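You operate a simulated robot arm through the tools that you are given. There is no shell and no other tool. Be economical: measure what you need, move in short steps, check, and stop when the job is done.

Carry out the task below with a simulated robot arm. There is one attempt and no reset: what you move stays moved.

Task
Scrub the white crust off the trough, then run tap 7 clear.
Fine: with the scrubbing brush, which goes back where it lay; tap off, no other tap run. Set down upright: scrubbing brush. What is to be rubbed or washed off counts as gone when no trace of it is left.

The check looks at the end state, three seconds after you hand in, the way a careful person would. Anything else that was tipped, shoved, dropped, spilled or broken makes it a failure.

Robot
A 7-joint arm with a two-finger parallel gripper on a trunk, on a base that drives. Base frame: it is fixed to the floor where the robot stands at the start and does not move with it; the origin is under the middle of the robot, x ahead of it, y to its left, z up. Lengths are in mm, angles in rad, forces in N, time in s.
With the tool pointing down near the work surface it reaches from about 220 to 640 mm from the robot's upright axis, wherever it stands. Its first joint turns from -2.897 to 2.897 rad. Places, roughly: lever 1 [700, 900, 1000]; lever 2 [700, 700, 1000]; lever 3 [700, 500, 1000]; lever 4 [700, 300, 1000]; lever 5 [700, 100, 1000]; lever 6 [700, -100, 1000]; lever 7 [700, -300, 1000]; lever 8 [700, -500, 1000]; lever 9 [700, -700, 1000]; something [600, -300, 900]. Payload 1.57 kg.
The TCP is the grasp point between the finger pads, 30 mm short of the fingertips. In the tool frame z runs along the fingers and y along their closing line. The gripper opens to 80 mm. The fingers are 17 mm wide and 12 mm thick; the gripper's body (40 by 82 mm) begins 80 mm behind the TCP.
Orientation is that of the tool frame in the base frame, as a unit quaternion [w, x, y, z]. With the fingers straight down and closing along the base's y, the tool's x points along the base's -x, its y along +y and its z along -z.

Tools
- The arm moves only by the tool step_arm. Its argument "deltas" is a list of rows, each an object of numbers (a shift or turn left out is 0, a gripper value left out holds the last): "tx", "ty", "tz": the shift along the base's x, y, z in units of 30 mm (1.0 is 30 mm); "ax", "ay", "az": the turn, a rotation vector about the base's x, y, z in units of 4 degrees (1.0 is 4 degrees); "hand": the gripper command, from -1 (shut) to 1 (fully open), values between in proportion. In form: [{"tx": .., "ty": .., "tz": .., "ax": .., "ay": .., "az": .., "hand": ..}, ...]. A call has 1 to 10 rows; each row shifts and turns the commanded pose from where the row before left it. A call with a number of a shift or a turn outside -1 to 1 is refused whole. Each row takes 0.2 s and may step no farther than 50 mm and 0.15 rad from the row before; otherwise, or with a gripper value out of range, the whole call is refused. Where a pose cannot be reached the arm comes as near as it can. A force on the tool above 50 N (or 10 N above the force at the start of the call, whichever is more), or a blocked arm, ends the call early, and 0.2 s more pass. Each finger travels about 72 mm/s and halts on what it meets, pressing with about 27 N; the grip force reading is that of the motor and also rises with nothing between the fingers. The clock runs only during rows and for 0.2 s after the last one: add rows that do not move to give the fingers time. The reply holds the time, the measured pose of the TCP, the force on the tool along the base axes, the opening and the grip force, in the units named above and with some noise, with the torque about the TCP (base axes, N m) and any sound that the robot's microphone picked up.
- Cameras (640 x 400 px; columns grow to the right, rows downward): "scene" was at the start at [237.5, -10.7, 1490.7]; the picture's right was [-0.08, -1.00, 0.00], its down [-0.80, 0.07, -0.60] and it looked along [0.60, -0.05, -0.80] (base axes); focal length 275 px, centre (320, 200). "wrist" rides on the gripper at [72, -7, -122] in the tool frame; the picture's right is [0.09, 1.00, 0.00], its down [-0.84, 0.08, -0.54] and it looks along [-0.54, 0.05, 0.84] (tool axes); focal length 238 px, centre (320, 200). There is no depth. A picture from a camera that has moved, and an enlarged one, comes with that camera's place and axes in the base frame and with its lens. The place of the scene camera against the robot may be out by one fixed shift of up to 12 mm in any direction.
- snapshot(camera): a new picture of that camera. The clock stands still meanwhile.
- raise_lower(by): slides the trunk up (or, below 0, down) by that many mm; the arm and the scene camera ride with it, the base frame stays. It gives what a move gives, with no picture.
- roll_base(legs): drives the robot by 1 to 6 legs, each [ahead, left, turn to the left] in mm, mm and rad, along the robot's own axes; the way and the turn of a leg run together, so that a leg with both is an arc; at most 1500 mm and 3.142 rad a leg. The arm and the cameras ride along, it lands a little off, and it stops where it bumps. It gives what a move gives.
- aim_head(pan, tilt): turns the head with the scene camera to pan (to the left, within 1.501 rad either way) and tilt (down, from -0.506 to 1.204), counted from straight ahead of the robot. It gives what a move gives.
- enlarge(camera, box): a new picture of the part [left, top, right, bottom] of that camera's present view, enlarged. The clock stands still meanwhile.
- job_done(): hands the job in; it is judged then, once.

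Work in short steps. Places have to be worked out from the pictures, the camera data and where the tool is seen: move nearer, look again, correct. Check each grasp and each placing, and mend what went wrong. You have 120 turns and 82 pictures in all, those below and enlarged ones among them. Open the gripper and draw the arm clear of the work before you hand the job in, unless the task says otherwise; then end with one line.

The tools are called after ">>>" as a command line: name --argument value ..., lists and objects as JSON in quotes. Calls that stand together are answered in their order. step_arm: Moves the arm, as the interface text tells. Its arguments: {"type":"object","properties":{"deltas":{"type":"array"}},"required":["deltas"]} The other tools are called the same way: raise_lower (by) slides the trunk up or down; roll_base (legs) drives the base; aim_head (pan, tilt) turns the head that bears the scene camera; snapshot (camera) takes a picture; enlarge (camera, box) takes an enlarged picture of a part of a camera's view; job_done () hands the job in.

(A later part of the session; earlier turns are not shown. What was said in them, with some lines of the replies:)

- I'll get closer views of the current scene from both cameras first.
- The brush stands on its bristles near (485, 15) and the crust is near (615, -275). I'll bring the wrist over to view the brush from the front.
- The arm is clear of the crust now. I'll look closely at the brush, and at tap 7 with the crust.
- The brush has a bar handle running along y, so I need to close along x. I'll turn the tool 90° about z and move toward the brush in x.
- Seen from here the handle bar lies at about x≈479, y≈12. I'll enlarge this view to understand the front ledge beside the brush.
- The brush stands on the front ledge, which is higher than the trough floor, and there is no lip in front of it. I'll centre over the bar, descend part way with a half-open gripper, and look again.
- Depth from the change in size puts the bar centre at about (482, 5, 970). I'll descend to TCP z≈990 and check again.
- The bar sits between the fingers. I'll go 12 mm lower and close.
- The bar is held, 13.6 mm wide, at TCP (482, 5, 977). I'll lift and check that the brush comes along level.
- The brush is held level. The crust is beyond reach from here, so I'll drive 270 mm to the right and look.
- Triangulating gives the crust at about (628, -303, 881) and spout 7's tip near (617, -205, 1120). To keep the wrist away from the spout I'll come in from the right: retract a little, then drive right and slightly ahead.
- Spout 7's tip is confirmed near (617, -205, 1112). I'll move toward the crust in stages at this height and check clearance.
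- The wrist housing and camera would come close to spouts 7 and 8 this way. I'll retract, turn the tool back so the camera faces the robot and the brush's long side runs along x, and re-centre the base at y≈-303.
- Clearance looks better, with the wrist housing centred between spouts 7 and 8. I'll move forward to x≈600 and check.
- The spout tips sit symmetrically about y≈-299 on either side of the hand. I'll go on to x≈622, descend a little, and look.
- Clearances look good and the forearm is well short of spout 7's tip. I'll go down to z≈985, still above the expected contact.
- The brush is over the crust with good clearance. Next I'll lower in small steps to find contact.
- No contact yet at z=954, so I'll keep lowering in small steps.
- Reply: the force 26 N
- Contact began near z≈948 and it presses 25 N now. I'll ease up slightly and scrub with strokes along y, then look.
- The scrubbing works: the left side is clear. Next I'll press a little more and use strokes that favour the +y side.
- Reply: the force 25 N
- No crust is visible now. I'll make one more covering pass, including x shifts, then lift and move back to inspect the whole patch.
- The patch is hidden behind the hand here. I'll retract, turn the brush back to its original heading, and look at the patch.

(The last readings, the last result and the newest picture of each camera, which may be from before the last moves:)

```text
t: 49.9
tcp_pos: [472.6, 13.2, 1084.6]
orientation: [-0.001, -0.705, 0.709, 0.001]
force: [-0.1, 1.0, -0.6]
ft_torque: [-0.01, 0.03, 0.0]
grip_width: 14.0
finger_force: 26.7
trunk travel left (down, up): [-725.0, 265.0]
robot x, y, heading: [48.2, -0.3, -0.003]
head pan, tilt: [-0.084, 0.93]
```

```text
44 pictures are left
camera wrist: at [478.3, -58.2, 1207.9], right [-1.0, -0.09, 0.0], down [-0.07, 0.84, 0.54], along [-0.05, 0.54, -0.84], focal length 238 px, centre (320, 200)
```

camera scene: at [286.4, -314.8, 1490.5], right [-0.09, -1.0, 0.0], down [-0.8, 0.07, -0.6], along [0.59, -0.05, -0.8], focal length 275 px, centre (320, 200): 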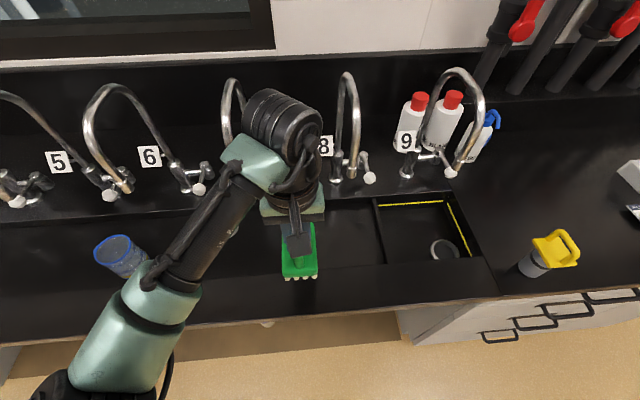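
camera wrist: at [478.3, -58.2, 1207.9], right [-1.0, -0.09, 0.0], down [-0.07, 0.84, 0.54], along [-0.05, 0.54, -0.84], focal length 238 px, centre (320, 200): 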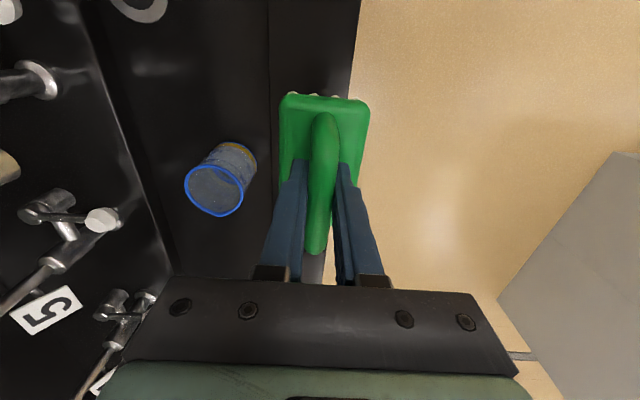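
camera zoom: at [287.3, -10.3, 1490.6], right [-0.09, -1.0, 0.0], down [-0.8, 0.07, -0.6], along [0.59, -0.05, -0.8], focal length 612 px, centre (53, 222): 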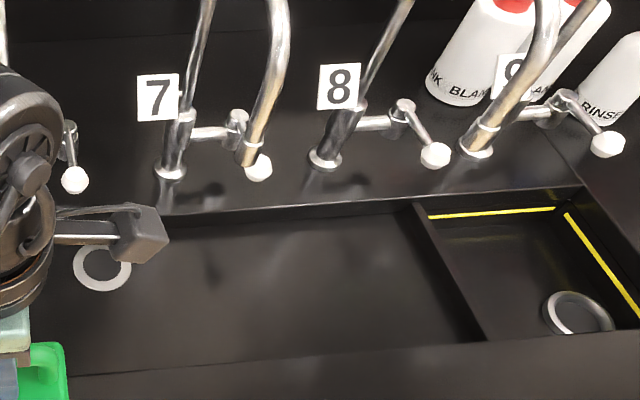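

The trough is clean and the brush sits as before, only about 10 mm further up between the fingers. I'll align to (482, 3) and lower toward the ledge.

>>> step_arm --deltas '[{"tx": 0.31, "ty": -0.33}, {"tz": -1}, {"tz": -1}, {"tz": -1}, {"tz": -0.4}, {}]'

>>> step_arm --deltas '[{"tz": -0.15}, {"tz": -0.15}, {}]'

```text
t: 51.3
tcp_pos: [482.1, 4.3, 981.9]
orientation: [-0.002, -0.706, 0.708, 0.0]
force: [0.2, 0.5, -0.2]
ft_torque: [0.0, 0.0, 0.02]
grip_width: 14.1
finger_force: 26.9
trunk travel left (down, up): [-725.0, 265.0]
robot x, y, heading: [50.1, 5.0, -0.004]
head pan, tilt: [-0.084, 0.93]
```

```text
t: 52.1
tcp_pos: [479.7, 4.1, 973.1]
orientation: [-0.001, -0.705, 0.709, 0.001]
force: [0.1, 1.1, -0.7]
ft_torque: [-0.03, 0.03, -0.02]
grip_width: 14.0
finger_force: 27.1
trunk travel left (down, up): [-725.0, 265.0]
robot x, y, heading: [47.6, 0.0, -0.005]
head pan, tilt: [-0.084, 0.93]
```

>>> step_arm --deltas '[{"tz": -0.12}, {"tz": -0.1}, {}]'

>>> enlarge --camera "scene" --box '[240, 200, 370, 320]'

```text
t: 52.9
tcp_pos: [481.4, 1.4, 966.9]
orientation: [-0.001, -0.705, 0.709, 0.001]
force: [-0.2, -0.4, -0.8]
ft_torque: [-0.01, 0.01, 0.01]
grip_width: 13.7
finger_force: 26.6
trunk travel left (down, up): [-725.0, 265.0]
robot x, y, heading: [50.5, 0.3, -0.005]
head pan, tilt: [-0.084, 0.93]
```

```text
3.33 times, centred on (305, 260) of scene
camera zoom: at [287.3, -10.7, 1490.6], right [-0.09, -1.0, 0.0], down [-0.8, 0.07, -0.6], along [0.59, -0.05, -0.8], focal length 918 px, centre (370, 0)
```

zoom: 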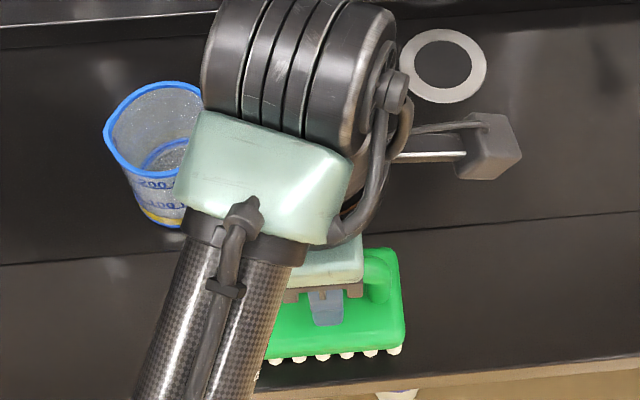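

No contact yet, so I'll keep easing down in small steps.

>>> step_arm --deltas '[{"tz": -0.1}, {}]'

>>> step_arm --deltas '[{"tz": -0.1}, {}]'

```text
t: 53.5
tcp_pos: [480.9, 3.5, 964.2]
orientation: [0.0, -0.705, 0.709, 0.0]
force: [-0.7, -0.3, 2.9]
ft_torque: [-0.18, 0.03, 0.0]
grip_width: 14.0
finger_force: 26.7
trunk travel left (down, up): [-725.0, 265.0]
robot x, y, heading: [52.2, 1.6, -0.006]
head pan, tilt: [-0.084, 0.93]
```

```text
t: 54.1
tcp_pos: [480.7, 2.9, 964.1]
orientation: [0.003, -0.705, 0.709, -0.003]
force: [3.7, -2.3, 29.6]
ft_torque: [0.02, 0.09, -0.01]
grip_width: 13.8
finger_force: 26.8
trunk travel left (down, up): [-725.0, 265.0]
robot x, y, heading: [50.8, 0.9, 0.001]
head pan, tilt: [-0.084, 0.93]
```

Contact at z≈964. I'll relieve the pressure, open, and lift straight up.

>>> step_arm --deltas '[{"tz": 0.09}, {"hand": 0.2}, {}, {}, {"tz": 0.5}, {"tz": 1}, {"tz": 1}, {"tz": 1}, {}]'

>>> snapshot --camera "wrist"

>>> enlarge --camera "scene" --box '[240, 200, 370, 320]'

```text
t: 56.1
tcp_pos: [480.5, 2.3, 1070.7]
orientation: [-0.001, -0.705, 0.709, 0.0]
force: [0.0, 0.0, -0.1]
ft_torque: [0.0, -0.01, -0.03]
grip_width: 48.1
finger_force: 0.2
trunk travel left (down, up): [-725.0, 265.0]
robot x, y, heading: [48.7, 1.0, -0.008]
head pan, tilt: [-0.084, 0.93]
```

```text
42 pictures are left
camera wrist: at [487.4, -69.4, 1193.3], right [-1.0, -0.09, 0.0], down [-0.07, 0.84, 0.54], along [-0.05, 0.54, -0.84], focal length 238 px, centre (320, 200)
```

wrist: 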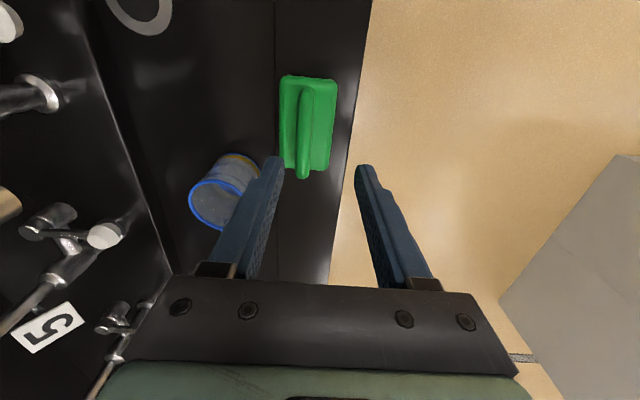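

```text
3.33 times, centred on (305, 260) of scene
camera zoom: at [287.3, -10.8, 1490.6], right [-0.09, -1.0, 0.0], down [-0.8, 0.07, -0.6], along [0.59, -0.05, -0.8], focal length 918 px, centre (370, 0)
```

zoom: 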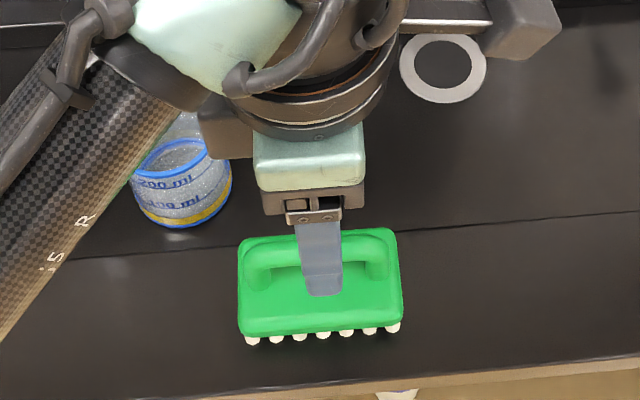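

The brush stands upright, but it was dragged about 14 mm in +x during release (bar at x≈495, originally 482). I'll regrasp at its present place and shift it back.

>>> step_arm --deltas '[{"tx": 0.5}, {"tz": -1}, {"tz": -1}, {"tz": -1}, {"tz": -0.35}, {}]'

>>> snapshot --camera "wrist"

```text
t: 57.5
tcp_pos: [494.9, 3.6, 968.6]
orientation: [0.0, -0.706, 0.709, 0.001]
force: [-0.3, 0.2, -0.5]
ft_torque: [-0.01, -0.05, 0.05]
grip_width: 48.1
finger_force: 0.0
trunk travel left (down, up): [-725.0, 265.0]
robot x, y, heading: [52.0, 1.7, -0.007]
head pan, tilt: [-0.084, 0.93]
```

```text
40 pictures are left
camera wrist: at [501.9, -67.9, 1090.6], right [-1.0, -0.09, 0.0], down [-0.07, 0.84, 0.54], along [-0.05, 0.54, -0.84], focal length 238 px, centre (320, 200)
```

wrist: 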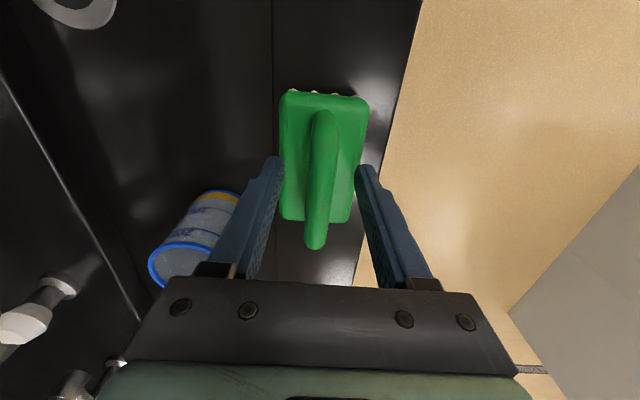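

The bar is centred between the fingers. I'll close, lift slightly, shift -13.5 mm in x, and lower again.

>>> step_arm --deltas '[{"hand": -1}, {}, {}, {"tz": 0.25}, {"tx": -0.43}, {"tz": -0.15}, {}]'

>>> step_arm --deltas '[{"tz": -0.06}, {}]'

```text
t: 59.1
tcp_pos: [482.4, 3.5, 971.8]
orientation: [-0.001, -0.705, 0.709, 0.0]
force: [0.4, -0.2, -0.4]
ft_torque: [0.0, 0.02, 0.02]
grip_width: 14.1
finger_force: 26.4
trunk travel left (down, up): [-725.0, 265.0]
robot x, y, heading: [50.4, 0.7, -0.004]
head pan, tilt: [-0.084, 0.93]
```

```text
t: 59.7
tcp_pos: [482.7, 3.1, 969.5]
orientation: [-0.001, -0.705, 0.709, 0.001]
force: [-0.4, 0.5, -1.1]
ft_torque: [0.01, -0.01, 0.01]
grip_width: 14.2
finger_force: 27.7
trunk travel left (down, up): [-725.0, 265.0]
robot x, y, heading: [47.7, 1.5, -0.007]
head pan, tilt: [-0.084, 0.93]
```

>>> step_arm --deltas '[{"tz": -0.05}, {}]'

>>> step_arm --deltas '[{"tz": -0.04}, {}]'

```text
t: 60.3
tcp_pos: [482.9, 3.9, 968.0]
orientation: [-0.001, -0.706, 0.708, -0.001]
force: [1.0, 0.7, 0.1]
ft_torque: [0.02, 0.01, -0.01]
grip_width: 14.3
finger_force: 27.1
trunk travel left (down, up): [-725.0, 265.0]
robot x, y, heading: [53.1, 4.7, -0.006]
head pan, tilt: [-0.084, 0.93]
```

```text
t: 60.9
tcp_pos: [483.4, 3.6, 967.2]
orientation: [0.0, -0.705, 0.709, -0.001]
force: [-0.5, -0.2, 5.3]
ft_torque: [-0.06, 0.01, 0.0]
grip_width: 14.1
finger_force: 27.0
trunk travel left (down, up): [-725.0, 265.0]
robot x, y, heading: [50.5, 1.4, -0.006]
head pan, tilt: [-0.084, 0.93]
```

Light contact of 5 N. I'll release gradually here and check before lifting.

>>> step_arm --deltas '[{"tz": -0.03, "hand": -0.6}, {"hand": -0.5}, {"hand": -0.35}, {"hand": -0.2}, {"hand": 0.0}, {"hand": 0.1}, {}]'

>>> snapshot --camera "wrist"

```text
t: 62.5
tcp_pos: [483.5, 2.9, 966.8]
orientation: [0.0, -0.705, 0.71, 0.001]
force: [0.6, -0.3, 0.5]
ft_torque: [-0.02, 0.01, 0.02]
grip_width: 44.0
finger_force: 0.0
trunk travel left (down, up): [-725.0, 265.0]
robot x, y, heading: [50.0, 4.4, -0.007]
head pan, tilt: [-0.084, 0.93]
```

```text
39 pictures are left
camera wrist: at [489.6, -68.3, 1089.0], right [-1.0, -0.09, 0.0], down [-0.07, 0.84, 0.54], along [-0.05, 0.54, -0.84], focal length 238 px, centre (320, 200)
```

wrist: 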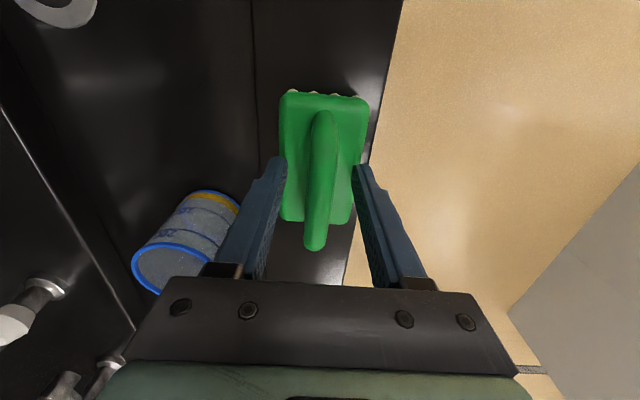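

The brush stayed put this time. I'll lift straight up and confirm.

>>> step_arm --deltas '[{"tz": 0.5}, {"tz": 1}, {"tz": 1}, {"tz": 1}, {"tz": 1}, {}]'

>>> snapshot --camera "wrist"

```text
t: 63.9
tcp_pos: [482.8, 2.9, 1100.9]
orientation: [0.0, -0.706, 0.709, 0.0]
force: [0.2, -0.1, 0.4]
ft_torque: [-0.01, 0.0, 0.01]
grip_width: 43.8
finger_force: 0.0
trunk travel left (down, up): [-725.0, 265.0]
robot x, y, heading: [49.6, 3.3, -0.003]
head pan, tilt: [-0.084, 0.93]
```

```text
38 pictures are left
camera wrist: at [489.7, -68.3, 1222.8], right [-1.0, -0.09, 0.0], down [-0.07, 0.84, 0.54], along [-0.05, 0.54, -0.84], focal length 238 px, centre (320, 200)
```

wrist: 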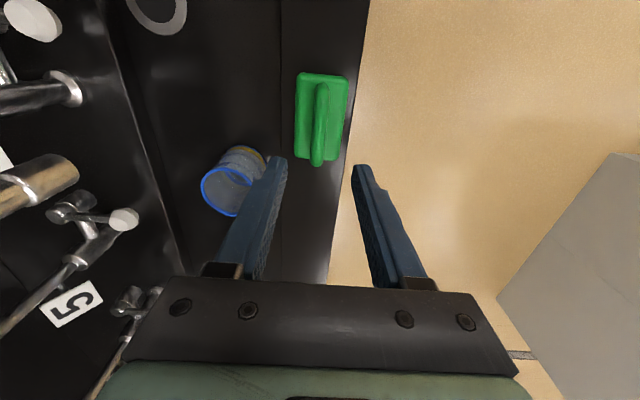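

The brush is back where it lay. Next I'll turn the tool back, close the gripper, and drive over for a close look at lever 7.

>>> step_arm --deltas '[{"az": -1, "tx": -0.5, "hand": -1}, {"az": -1, "tx": -0.5}, {"az": -1, "tx": -0.5}, {"az": -1, "tx": -0.5}, {"az": -1}, {"az": -1}, {"az": -1}, {"az": -1}, {"az": -1}, {"az": -1}]'

>>> step_arm --deltas '[{"az": -1}, {"az": -1}, {"az": -1}, {"az": -1}, {"az": -1}, {"az": -1}, {"az": -1}, {"az": -1}, {"az": -1}, {"az": -1}]'

>>> step_arm --deltas '[{"az": -1}, {"az": -1}, {"az": -0.5}, {}]'

>>> roll_base --legs '[[0, -303, 0]]'

>>> enlarge --camera "scene" --box '[180, 50, 400, 230]'

>>> snapshot --camera "wrist"

```text
t: 66.1
tcp_pos: [423.4, 2.5, 1102.0]
orientation: [-0.002, -0.419, 0.908, 0.001]
force: [-0.2, -0.1, -0.8]
ft_torque: [0.02, -0.02, 0.02]
grip_width: 0.1
finger_force: 21.8
trunk travel left (down, up): [-725.0, 265.0]
robot x, y, heading: [52.2, 0.4, -0.006]
head pan, tilt: [-0.084, 0.93]
```

```text
t: 68.3
tcp_pos: [422.4, 3.5, 1101.0]
orientation: [0.001, -0.083, 0.997, 0.001]
force: [-0.5, 0.1, 0.0]
ft_torque: [0.02, 0.02, 0.01]
grip_width: 0.0
finger_force: 21.4
trunk travel left (down, up): [-725.0, 265.0]
robot x, y, heading: [50.7, -0.0, -0.007]
head pan, tilt: [-0.084, 0.93]
```

```text
t: 69.3
tcp_pos: [422.5, 4.6, 1101.3]
orientation: [0.0, 0.002, 1.0, 0.001]
force: [-0.6, 0.4, 0.3]
ft_torque: [0.02, 0.0, 0.01]
grip_width: 0.0
finger_force: 20.6
trunk travel left (down, up): [-725.0, 265.0]
robot x, y, heading: [53.9, 1.0, -0.004]
head pan, tilt: [-0.084, 0.93]
```

```text
t: 71.4
tcp_pos: [421.7, -298.5, 1101.7]
orientation: [0.0, 0.003, 1.0, 0.0]
force: [1.0, 1.0, 0.4]
ft_torque: [0.01, -0.02, 0.01]
grip_width: 0.1
finger_force: 21.2
trunk travel left (down, up): [-725.0, 265.0]
robot x, y, heading: [52.1, -303.7, -0.004]
head pan, tilt: [-0.084, 0.93]
```

```text
2.22 times, centred on (290, 140) of scene
camera zoom: at [285.7, -312.9, 1490.7], right [-0.09, -1.0, 0.0], down [-0.8, 0.07, -0.6], along [0.59, -0.05, -0.8], focal length 612 px, centre (387, 333)
```

zoom: 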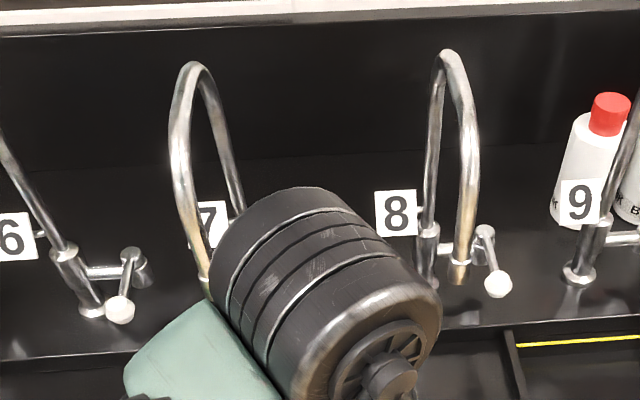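

```text
36 pictures are left
camera wrist: at [350.0, -304.9, 1224.1], right [-0.09, 1.0, 0.0], down [0.84, 0.07, 0.54], along [0.54, 0.05, -0.84], focal length 238 px, centre (320, 200)
```

wrist: 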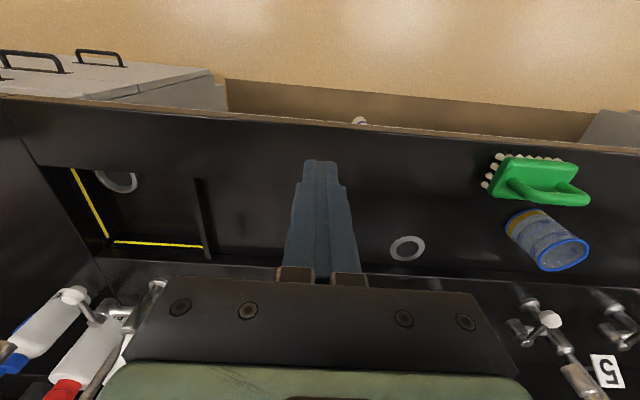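

Next I'll tilt the tool forward 40° so the fingers and wrist camera face the taps.

>>> step_arm --deltas '[{"ay": -1}, {"ay": -1}, {"ay": -1}, {"ay": -1}, {"ay": -1}, {"ay": -1}, {"ay": -1}, {"ay": -1}, {"ay": -1}, {"ay": -1}]'

>>> snapshot --camera "wrist"

>>> snapshot --camera "scene"

```text
t: 73.6
tcp_pos: [465.2, -297.9, 1088.1]
orientation: [0.342, 0.002, 0.94, 0.001]
force: [-0.1, -0.1, 0.7]
ft_torque: [-0.04, -0.02, 0.03]
grip_width: 0.0
finger_force: 21.4
out of reach, approached as far as the arm can: row 6, 7, 8, 9, 10
trunk travel left (down, up): [-725.0, 265.0]
robot x, y, heading: [45.3, -302.1, -0.005]
head pan, tilt: [-0.084, 0.93]
```

```text
35 pictures are left
camera wrist: at [331.8, -303.8, 1136.3], right [-0.07, 1.0, -0.06], down [0.29, 0.07, 0.95], along [0.95, 0.05, -0.3], focal length 238 px, centre (320, 200)
```

wrist: 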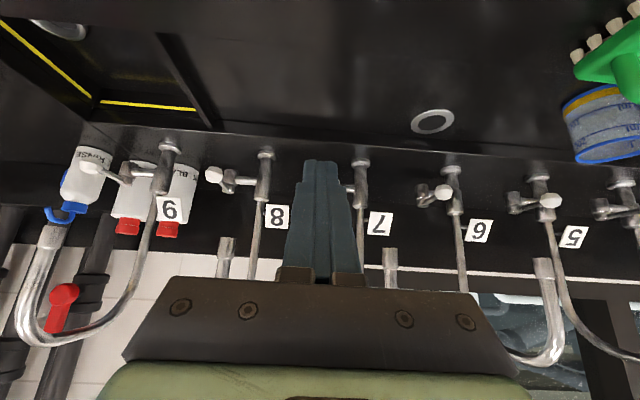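

```text
34 pictures are left
camera scene: at [285.5, -312.5, 1490.7], right [-0.09, -1.0, 0.0], down [-0.8, 0.07, -0.6], along [0.6, -0.05, -0.8], focal length 275 px, centre (320, 200)
```

scene: 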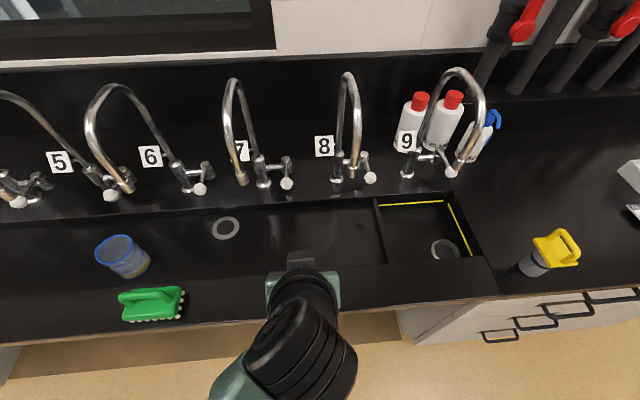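

I'll enlarge tap 7 in the scene view for the lever's shape.

>>> enlarge --camera "scene" --box '[220, 130, 320, 210]'

>>> enlarge --camera "wrist" --box '[190, 130, 500, 290]'

```text
5.00 times, centred on (270, 170) of scene
camera zoom: at [285.5, -312.5, 1490.7], right [-0.09, -1.0, 0.0], down [-0.8, 0.07, -0.6], along [0.6, -0.05, -0.8], focal length 1377 px, centre (570, 350)
```

zoom: 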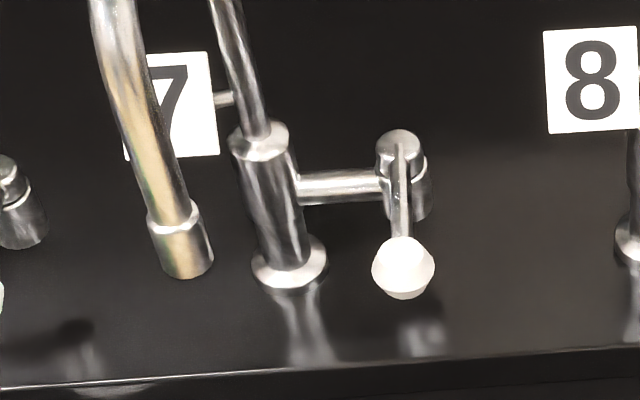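

```text
2.06 times, centred on (345, 210) of wrist
camera zoom: at [331.8, -303.8, 1136.3], right [-0.07, 1.0, -0.06], down [0.29, 0.07, 0.95], along [0.95, 0.05, -0.3], focal length 492 px, centre (268, 179)
```

zoom: 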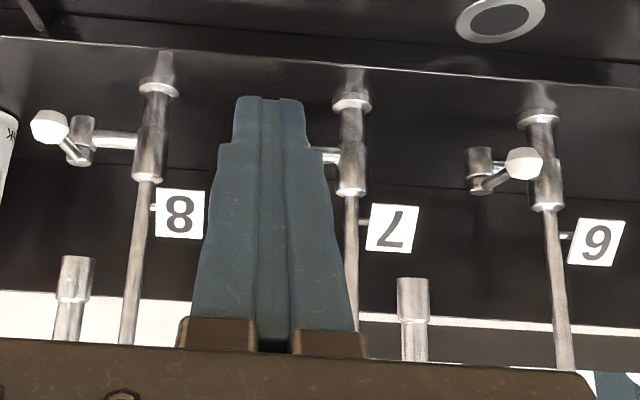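

The lever lies on top of a vertical valve and points straight forward; its knob is near (708, -271, 999). I'll approach nearly horizontally, below the spout tips, with the fingers forked round the knob. First I'll tilt further and look.

>>> step_arm --deltas '[{"ay": -1, "tx": 0.5, "tz": -0.3, "hand": 0.15}, {"ay": -1, "tx": 0.5, "tz": -0.3}, {"ay": -1, "tx": 0.5, "tz": -0.3}, {"ay": -1, "tx": 0.5, "tz": -0.3}, {"ay": -1}, {"ay": -1}, {"ay": -1}, {"ty": 0.5}, {"ty": 0.4}, {}]'

>>> snapshot --camera "wrist"

>>> snapshot --camera "scene"

```text
t: 75.8
tcp_pos: [526.0, -270.7, 1052.1]
orientation: [0.559, 0.002, 0.829, 0.002]
force: [-0.4, 0.0, -0.2]
ft_torque: [-0.01, 0.01, 0.01]
grip_width: 46.0
finger_force: 0.1
trunk travel left (down, up): [-725.0, 265.0]
robot x, y, heading: [49.7, -300.3, -0.007]
head pan, tilt: [-0.084, 0.93]
```

```text
31 pictures are left
camera wrist: at [385.6, -276.9, 1032.1], right [-0.03, 1.0, -0.08], down [-0.19, 0.07, 0.98], along [0.98, 0.05, 0.19], focal length 238 px, centre (320, 200)
```

wrist: 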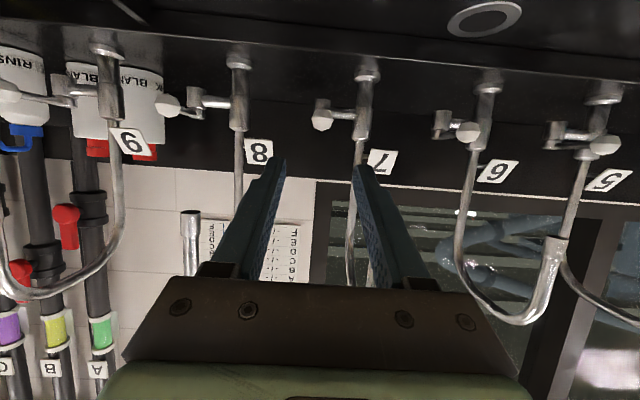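

```text
30 pictures are left
camera scene: at [285.8, -312.6, 1490.6], right [-0.09, -1.0, 0.0], down [-0.8, 0.07, -0.6], along [0.59, -0.05, -0.8], focal length 275 px, centre (320, 200)
```

scene: 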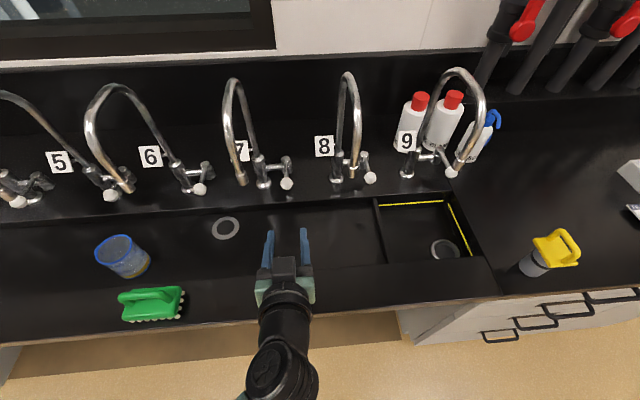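

Wrist rays put the knob at about (715, -266, 985). I'll lower first, then advance in stages beneath the spouts.

>>> step_arm --deltas '[{"tz": -0.7, "ty": 0.15}, {"tz": -0.7}, {"tz": -0.7}, {"tx": 1}, {"tx": 1}, {"tx": 1}, {"tx": 1}, {}]'

>>> snapshot --camera "wrist"

>>> enlarge --camera "scene" --box '[180, 100, 380, 260]'

```text
t: 77.6
tcp_pos: [645.6, -265.9, 989.9]
orientation: [0.559, 0.002, 0.829, 0.002]
force: [-0.8, -0.7, -0.3]
ft_torque: [0.0, 0.02, 0.04]
grip_width: 46.1
finger_force: 0.1
trunk travel left (down, up): [-725.0, 265.0]
robot x, y, heading: [49.0, -298.9, -0.007]
head pan, tilt: [-0.084, 0.93]
```

```text
29 pictures are left
camera wrist: at [506.7, -271.5, 969.6], right [-0.03, 1.0, -0.08], down [-0.19, 0.07, 0.98], along [0.98, 0.05, 0.19], focal length 238 px, centre (320, 200)
```

wrist: 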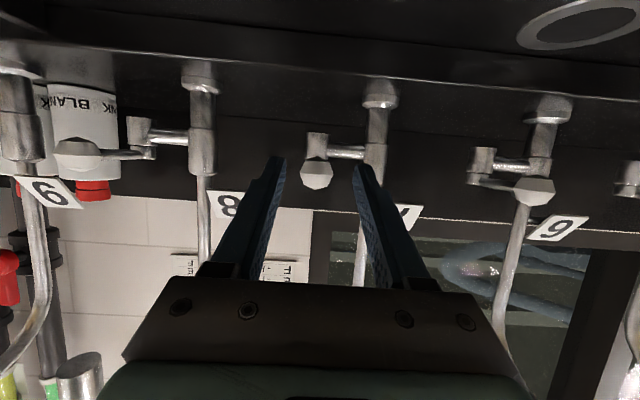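

```text
2.50 times, centred on (280, 180) of scene
camera zoom: at [285.3, -312.4, 1490.7], right [-0.09, -1.0, 0.0], down [-0.8, 0.07, -0.6], along [0.6, -0.05, -0.8], focal length 689 px, centre (420, 250)
```

zoom: 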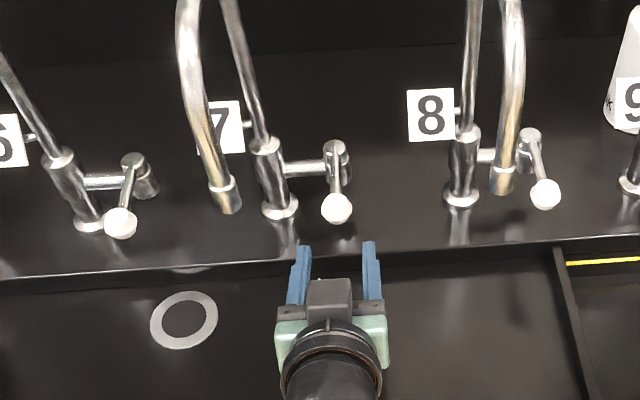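

The fingers line up with the knob at about (717, -265, 984). I'll advance to fork around it.

>>> step_arm --deltas '[{"tx": 0.7}, {"tx": 0.7}, {"tx": 0.5}, {}]'

>>> enlarge --camera "scene" --box '[180, 100, 380, 260]'

>>> snapshot --camera "wrist"

```text
t: 78.6
tcp_pos: [703.5, -266.2, 989.6]
orientation: [0.56, 0.002, 0.829, 0.002]
force: [-0.2, -0.1, 0.3]
ft_torque: [-0.05, 0.03, -0.02]
grip_width: 45.8
finger_force: 0.1
trunk travel left (down, up): [-725.0, 265.0]
robot x, y, heading: [47.0, -296.9, -0.006]
head pan, tilt: [-0.084, 0.93]
```

```text
2.50 times, centred on (280, 180) of scene
camera zoom: at [285.5, -312.5, 1490.7], right [-0.09, -1.0, 0.0], down [-0.8, 0.07, -0.6], along [0.6, -0.05, -0.8], focal length 689 px, centre (420, 250)
```

zoom: 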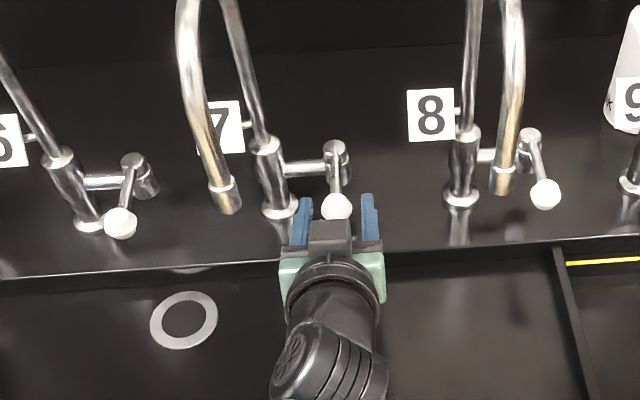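

```text
26 pictures are left
camera wrist: at [564.1, -272.7, 969.7], right [-0.03, 1.0, -0.08], down [-0.19, 0.07, 0.98], along [0.98, 0.05, 0.19], focal length 238 px, centre (320, 200)
```

wrist: 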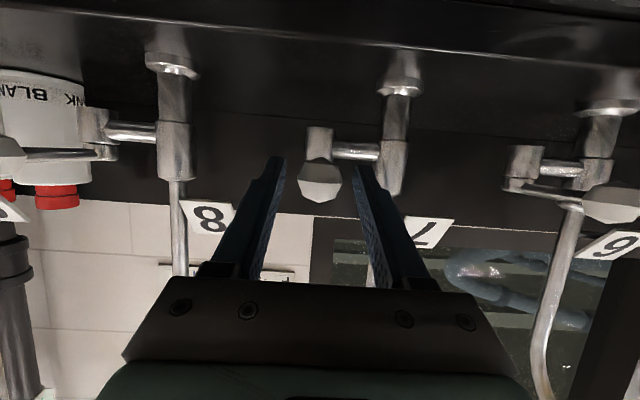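

The knob is forked between the fingers. I'll push it toward -y in small steps and watch force and sound.

>>> step_arm --deltas '[{"ty": -0.35}, {"ty": -0.3}, {"ty": -0.3}, {}]'

>>> enlarge --camera "scene" --box '[180, 100, 380, 260]'

```text
t: 79.6
tcp_pos: [702.7, -297.4, 990.5]
orientation: [0.56, 0.002, 0.829, 0.002]
force: [-0.6, 0.3, 0.2]
ft_torque: [0.0, 0.04, 0.0]
grip_width: 45.8
finger_force: 0.1
trunk travel left (down, up): [-725.0, 265.0]
robot x, y, heading: [46.3, -302.7, -0.001]
head pan, tilt: [-0.084, 0.93]
```

```text
2.50 times, centred on (280, 180) of scene
camera zoom: at [285.7, -312.5, 1490.7], right [-0.09, -1.0, 0.0], down [-0.8, 0.07, -0.6], along [0.59, -0.05, -0.8], focal length 689 px, centre (420, 250)
```

zoom: 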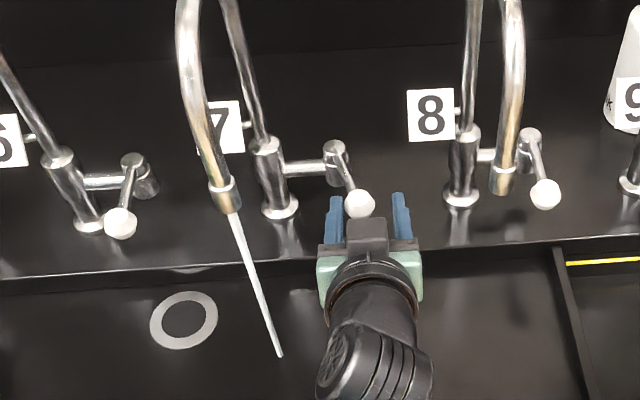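

Tap 7 is running. I'll let it run a little and look at the water's colour.

>>> enlarge --camera "scene" --box '[235, 170, 295, 250]'

>>> step_arm --deltas '[{"ty": -0.3}, {"ty": -0.2}, {}, {}, {}, {}, {}, {}, {}, {}]'

>>> enlarge --camera "scene" --box '[180, 140, 340, 260]'

```text
5.00 times, centred on (265, 210) of scene
camera zoom: at [285.7, -312.5, 1490.7], right [-0.09, -1.0, 0.0], down [-0.8, 0.07, -0.6], along [0.59, -0.05, -0.8], focal length 1377 px, centre (595, 150)
```

zoom: 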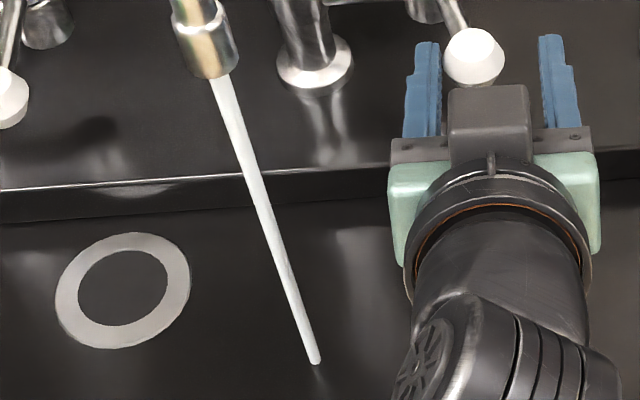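

```text
t: 81.8
tcp_pos: [701.7, -311.3, 989.8]
orientation: [0.56, 0.002, 0.829, 0.002]
force: [-0.1, 0.7, 0.1]
ft_torque: [0.02, 0.0, -0.03]
grip_width: 45.9
finger_force: 0.1
trunk travel left (down, up): [-725.0, 265.0]
robot x, y, heading: [49.9, -300.2, -0.001]
head pan, tilt: [-0.084, 0.93]
```

```text
3.33 times, centred on (260, 200) of scene
camera zoom: at [285.7, -312.6, 1490.7], right [-0.09, -1.0, 0.0], down [-0.8, 0.07, -0.6], along [0.59, -0.05, -0.8], focal length 918 px, centre (520, 200)
```

zoom: 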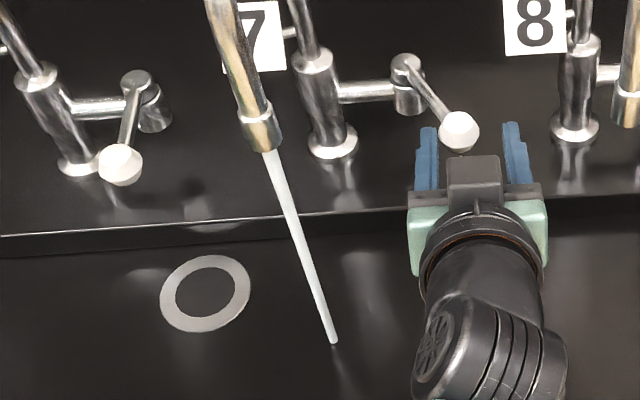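

The stream looks whitish and is getting slightly less so. I'll let it run longer and compare.

>>> step_arm --deltas '[{}, {}, {}, {}, {}, {}, {}, {}, {}, {}]'

>>> step_arm --deltas '[{}, {}, {}, {}, {}, {}, {}, {}, {}, {}]'

>>> enlarge --camera "scene" --box '[235, 170, 295, 250]'

```text
t: 84.0
tcp_pos: [702.3, -310.8, 989.5]
orientation: [0.559, 0.002, 0.829, 0.002]
force: [-1.3, 0.0, -0.4]
ft_torque: [-0.01, -0.01, 0.02]
grip_width: 46.0
finger_force: 0.0
trunk travel left (down, up): [-725.0, 265.0]
robot x, y, heading: [47.8, -301.2, -0.004]
head pan, tilt: [-0.084, 0.93]
```

```text
t: 86.2
tcp_pos: [701.8, -309.6, 989.7]
orientation: [0.56, 0.002, 0.829, 0.001]
force: [-1.5, -0.3, -0.2]
ft_torque: [-0.04, -0.02, 0.03]
grip_width: 46.0
finger_force: 0.0
trunk travel left (down, up): [-725.0, 265.0]
robot x, y, heading: [48.2, -302.8, -0.002]
head pan, tilt: [-0.084, 0.93]
```

```text
5.00 times, centred on (265, 210) of scene
camera zoom: at [285.7, -312.6, 1490.7], right [-0.09, -1.0, 0.0], down [-0.8, 0.07, -0.6], along [0.59, -0.05, -0.8], focal length 1377 px, centre (595, 150)
```

zoom: 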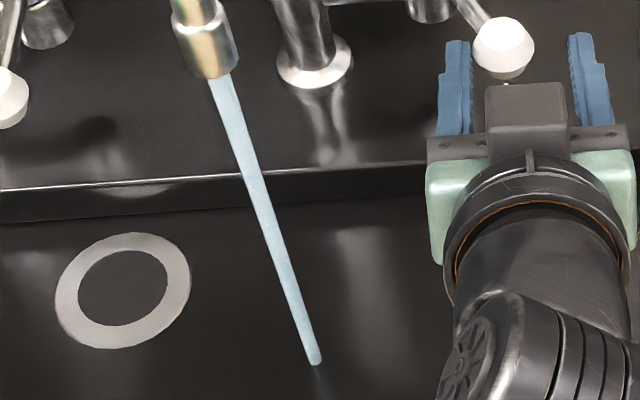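

The milky water is turning bluish and clear. I'll keep running until the colour stops changing.

>>> step_arm --deltas '[{}, {}, {}, {}, {}, {}, {}, {}, {}, {}]'

>>> step_arm --deltas '[{}, {}, {}, {}, {}, {}, {}, {}, {}, {}]'

>>> enlarge --camera "scene" --box '[235, 170, 295, 250]'

>>> step_arm --deltas '[{}, {}, {}, {}, {}, {}, {}, {}, {}, {}]'

>>> enlarge --camera "scene" --box '[235, 170, 295, 250]'

```text
t: 88.4
tcp_pos: [702.5, -310.0, 990.3]
orientation: [0.559, 0.002, 0.829, 0.002]
force: [-0.3, 0.0, -0.2]
ft_torque: [-0.03, 0.02, 0.03]
grip_width: 46.0
finger_force: 0.0
trunk travel left (down, up): [-725.0, 265.0]
robot x, y, heading: [45.9, -298.8, -0.002]
head pan, tilt: [-0.084, 0.93]
```

```text
t: 90.6
tcp_pos: [702.1, -311.0, 989.5]
orientation: [0.56, 0.001, 0.829, 0.003]
force: [-1.0, 1.1, -0.3]
ft_torque: [-0.02, 0.0, 0.01]
grip_width: 46.1
finger_force: 0.1
trunk travel left (down, up): [-725.0, 265.0]
robot x, y, heading: [45.9, -299.4, -0.004]
head pan, tilt: [-0.084, 0.93]
```

```text
5.00 times, centred on (265, 210) of scene
camera zoom: at [285.7, -312.6, 1490.7], right [-0.09, -1.0, 0.0], down [-0.8, 0.07, -0.6], along [0.59, -0.05, -0.8], focal length 1377 px, centre (595, 150)
```

zoom: 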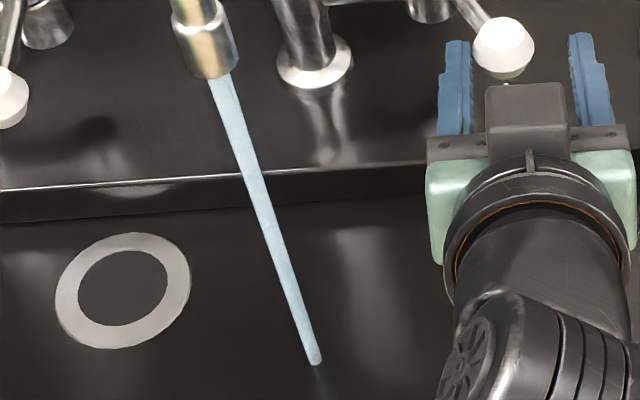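

```text
t: 92.8
tcp_pos: [701.8, -310.8, 990.1]
orientation: [0.559, 0.002, 0.829, 0.002]
force: [0.1, 0.8, 0.1]
ft_torque: [0.03, 0.05, 0.02]
grip_width: 46.0
finger_force: 0.0
trunk travel left (down, up): [-725.0, 265.0]
robot x, y, heading: [46.6, -301.7, -0.003]
head pan, tilt: [-0.084, 0.93]
```

```text
5.00 times, centred on (265, 210) of scene
camera zoom: at [285.7, -312.6, 1490.7], right [-0.09, -1.0, 0.0], down [-0.8, 0.07, -0.6], along [0.59, -0.05, -0.8], focal length 1377 px, centre (595, 150)
```

zoom: 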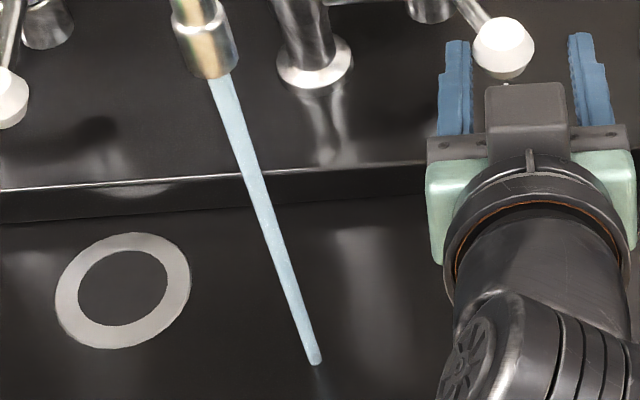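

The water's colour is now steady and clear. I'll push the lever back to off (+y), gently.

>>> step_arm --deltas '[{"ty": 0.5}, {"ty": 0.5}, {"ty": 0.4}, {"ty": 0.3}, {}]'

>>> enlarge --camera "scene" --box '[180, 140, 340, 260]'

```text
t: 94.0
tcp_pos: [702.0, -258.6, 990.0]
orientation: [0.559, 0.002, 0.829, 0.002]
force: [-0.7, 0.4, 0.2]
ft_torque: [0.02, 0.02, 0.0]
grip_width: 46.0
finger_force: 0.0
trunk travel left (down, up): [-725.0, 265.0]
robot x, y, heading: [48.7, -300.7, -0.002]
head pan, tilt: [-0.084, 0.93]
```

```text
3.33 times, centred on (260, 200) of scene
camera zoom: at [285.8, -312.6, 1490.6], right [-0.09, -1.0, 0.0], down [-0.8, 0.07, -0.6], along [0.59, -0.05, -0.8], focal length 918 px, centre (520, 200)
```

zoom: 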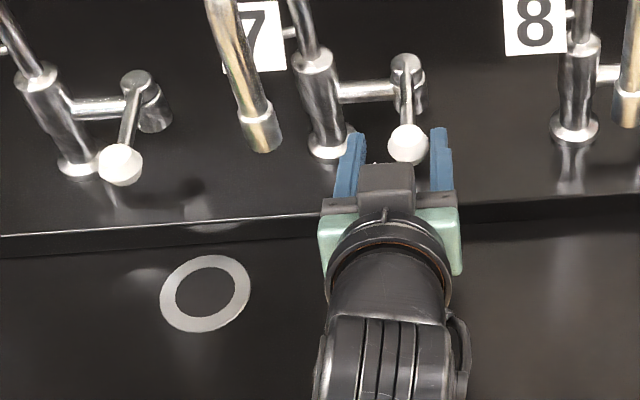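

The water has stopped and the lever points straight forward as at the start. I'll centre the fork off the knob and draw straight back.

>>> step_arm --deltas '[{"ty": -0.25}, {"tx": -0.5}, {"tx": -1}, {"tx": -1}, {"tx": -1}, {"tx": -1}, {"tx": -1}, {"tz": 0.8}, {"tz": 0.8}, {}]'

>>> snapshot --camera "scene"

>>> enlarge --camera "scene" --box '[200, 130, 400, 280]'

>>> enlarge --camera "scene" --box '[80, 220, 220, 340]'

```text
t: 96.2
tcp_pos: [535.5, -268.5, 1037.6]
orientation: [0.558, 0.002, 0.83, 0.002]
force: [-0.2, 0.4, 0.3]
ft_torque: [-0.01, -0.01, 0.01]
grip_width: 46.0
finger_force: 0.0
trunk travel left (down, up): [-725.0, 265.0]
robot x, y, heading: [48.8, -298.3, -0.002]
head pan, tilt: [-0.084, 0.93]
```

```text
18 pictures are left
camera scene: at [285.8, -312.6, 1490.6], right [-0.09, -1.0, 0.0], down [-0.8, 0.07, -0.6], along [0.59, -0.05, -0.8], focal length 275 px, centre (320, 200)
```

scene: 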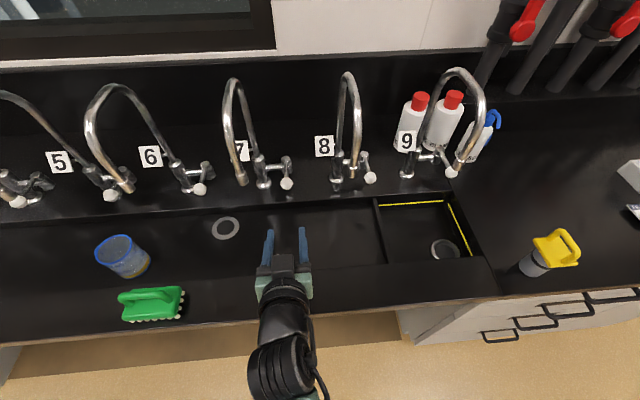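

```text
2.67 times, centred on (300, 205) of scene
camera zoom: at [285.8, -312.6, 1490.6], right [-0.09, -1.0, 0.0], down [-0.8, 0.07, -0.6], along [0.59, -0.05, -0.8], focal length 734 px, centre (373, 187)
```

zoom: 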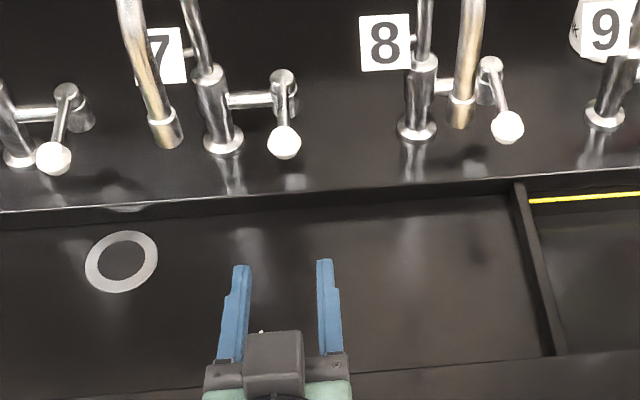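

```text
3.33 times, centred on (150, 280) of scene
camera zoom: at [285.8, -312.6, 1490.6], right [-0.09, -1.0, 0.0], down [-0.8, 0.07, -0.6], along [0.59, -0.05, -0.8], focal length 918 px, centre (887, -67)
```

zoom: 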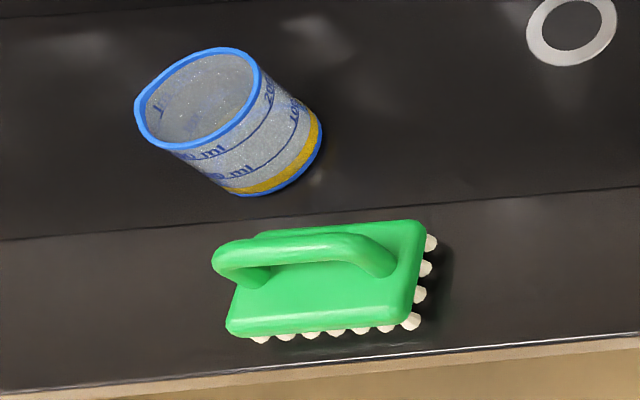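

The trough is clean, the brush is upright at its place, and tap 7 is off. I'll open the gripper and draw the arm well clear.

>>> step_arm --deltas '[{"tz": 1, "hand": 1}, {"tz": 1}, {"tz": 1, "tx": -0.5}, {"tx": -1}, {"tx": -0.5}, {}]'

>>> snapshot --camera "scene"

```text
t: 97.6
tcp_pos: [488.4, -264.9, 1118.1]
orientation: [0.56, 0.002, 0.829, 0.002]
force: [0.6, -0.9, -1.3]
ft_torque: [0.02, 0.01, 0.01]
grip_width: 80.2
finger_force: 0.0
out of reach, approached as far as the arm can: row 4, 5
trunk travel left (down, up): [-725.0, 265.0]
robot x, y, heading: [47.4, -298.7, -0.006]
head pan, tilt: [-0.084, 0.93]
```

```text
15 pictures are left
camera scene: at [285.6, -312.6, 1490.7], right [-0.09, -1.0, 0.0], down [-0.8, 0.07, -0.6], along [0.6, -0.05, -0.8], focal length 275 px, centre (320, 200)
```

scene: 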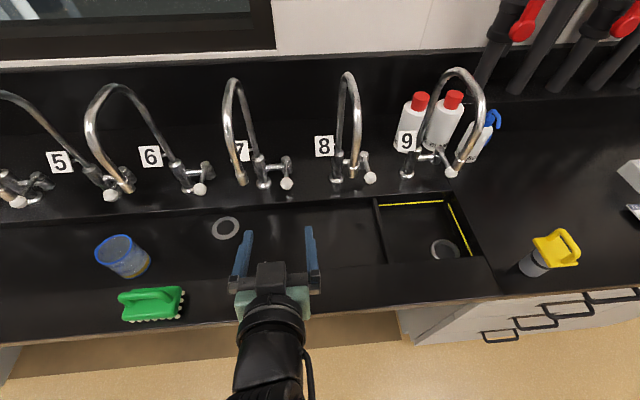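

The gripper is open and clear of everything, and the work is in its final state, so I'm handing in.

>>> job_done

```text
The job is handed in.
```

The white crust is scrubbed off the trough with no trace visible, tap 7 ran until its water was clear and is off again with no other tap run, and the brush stands upright within a couple of millimetres of where it lay.
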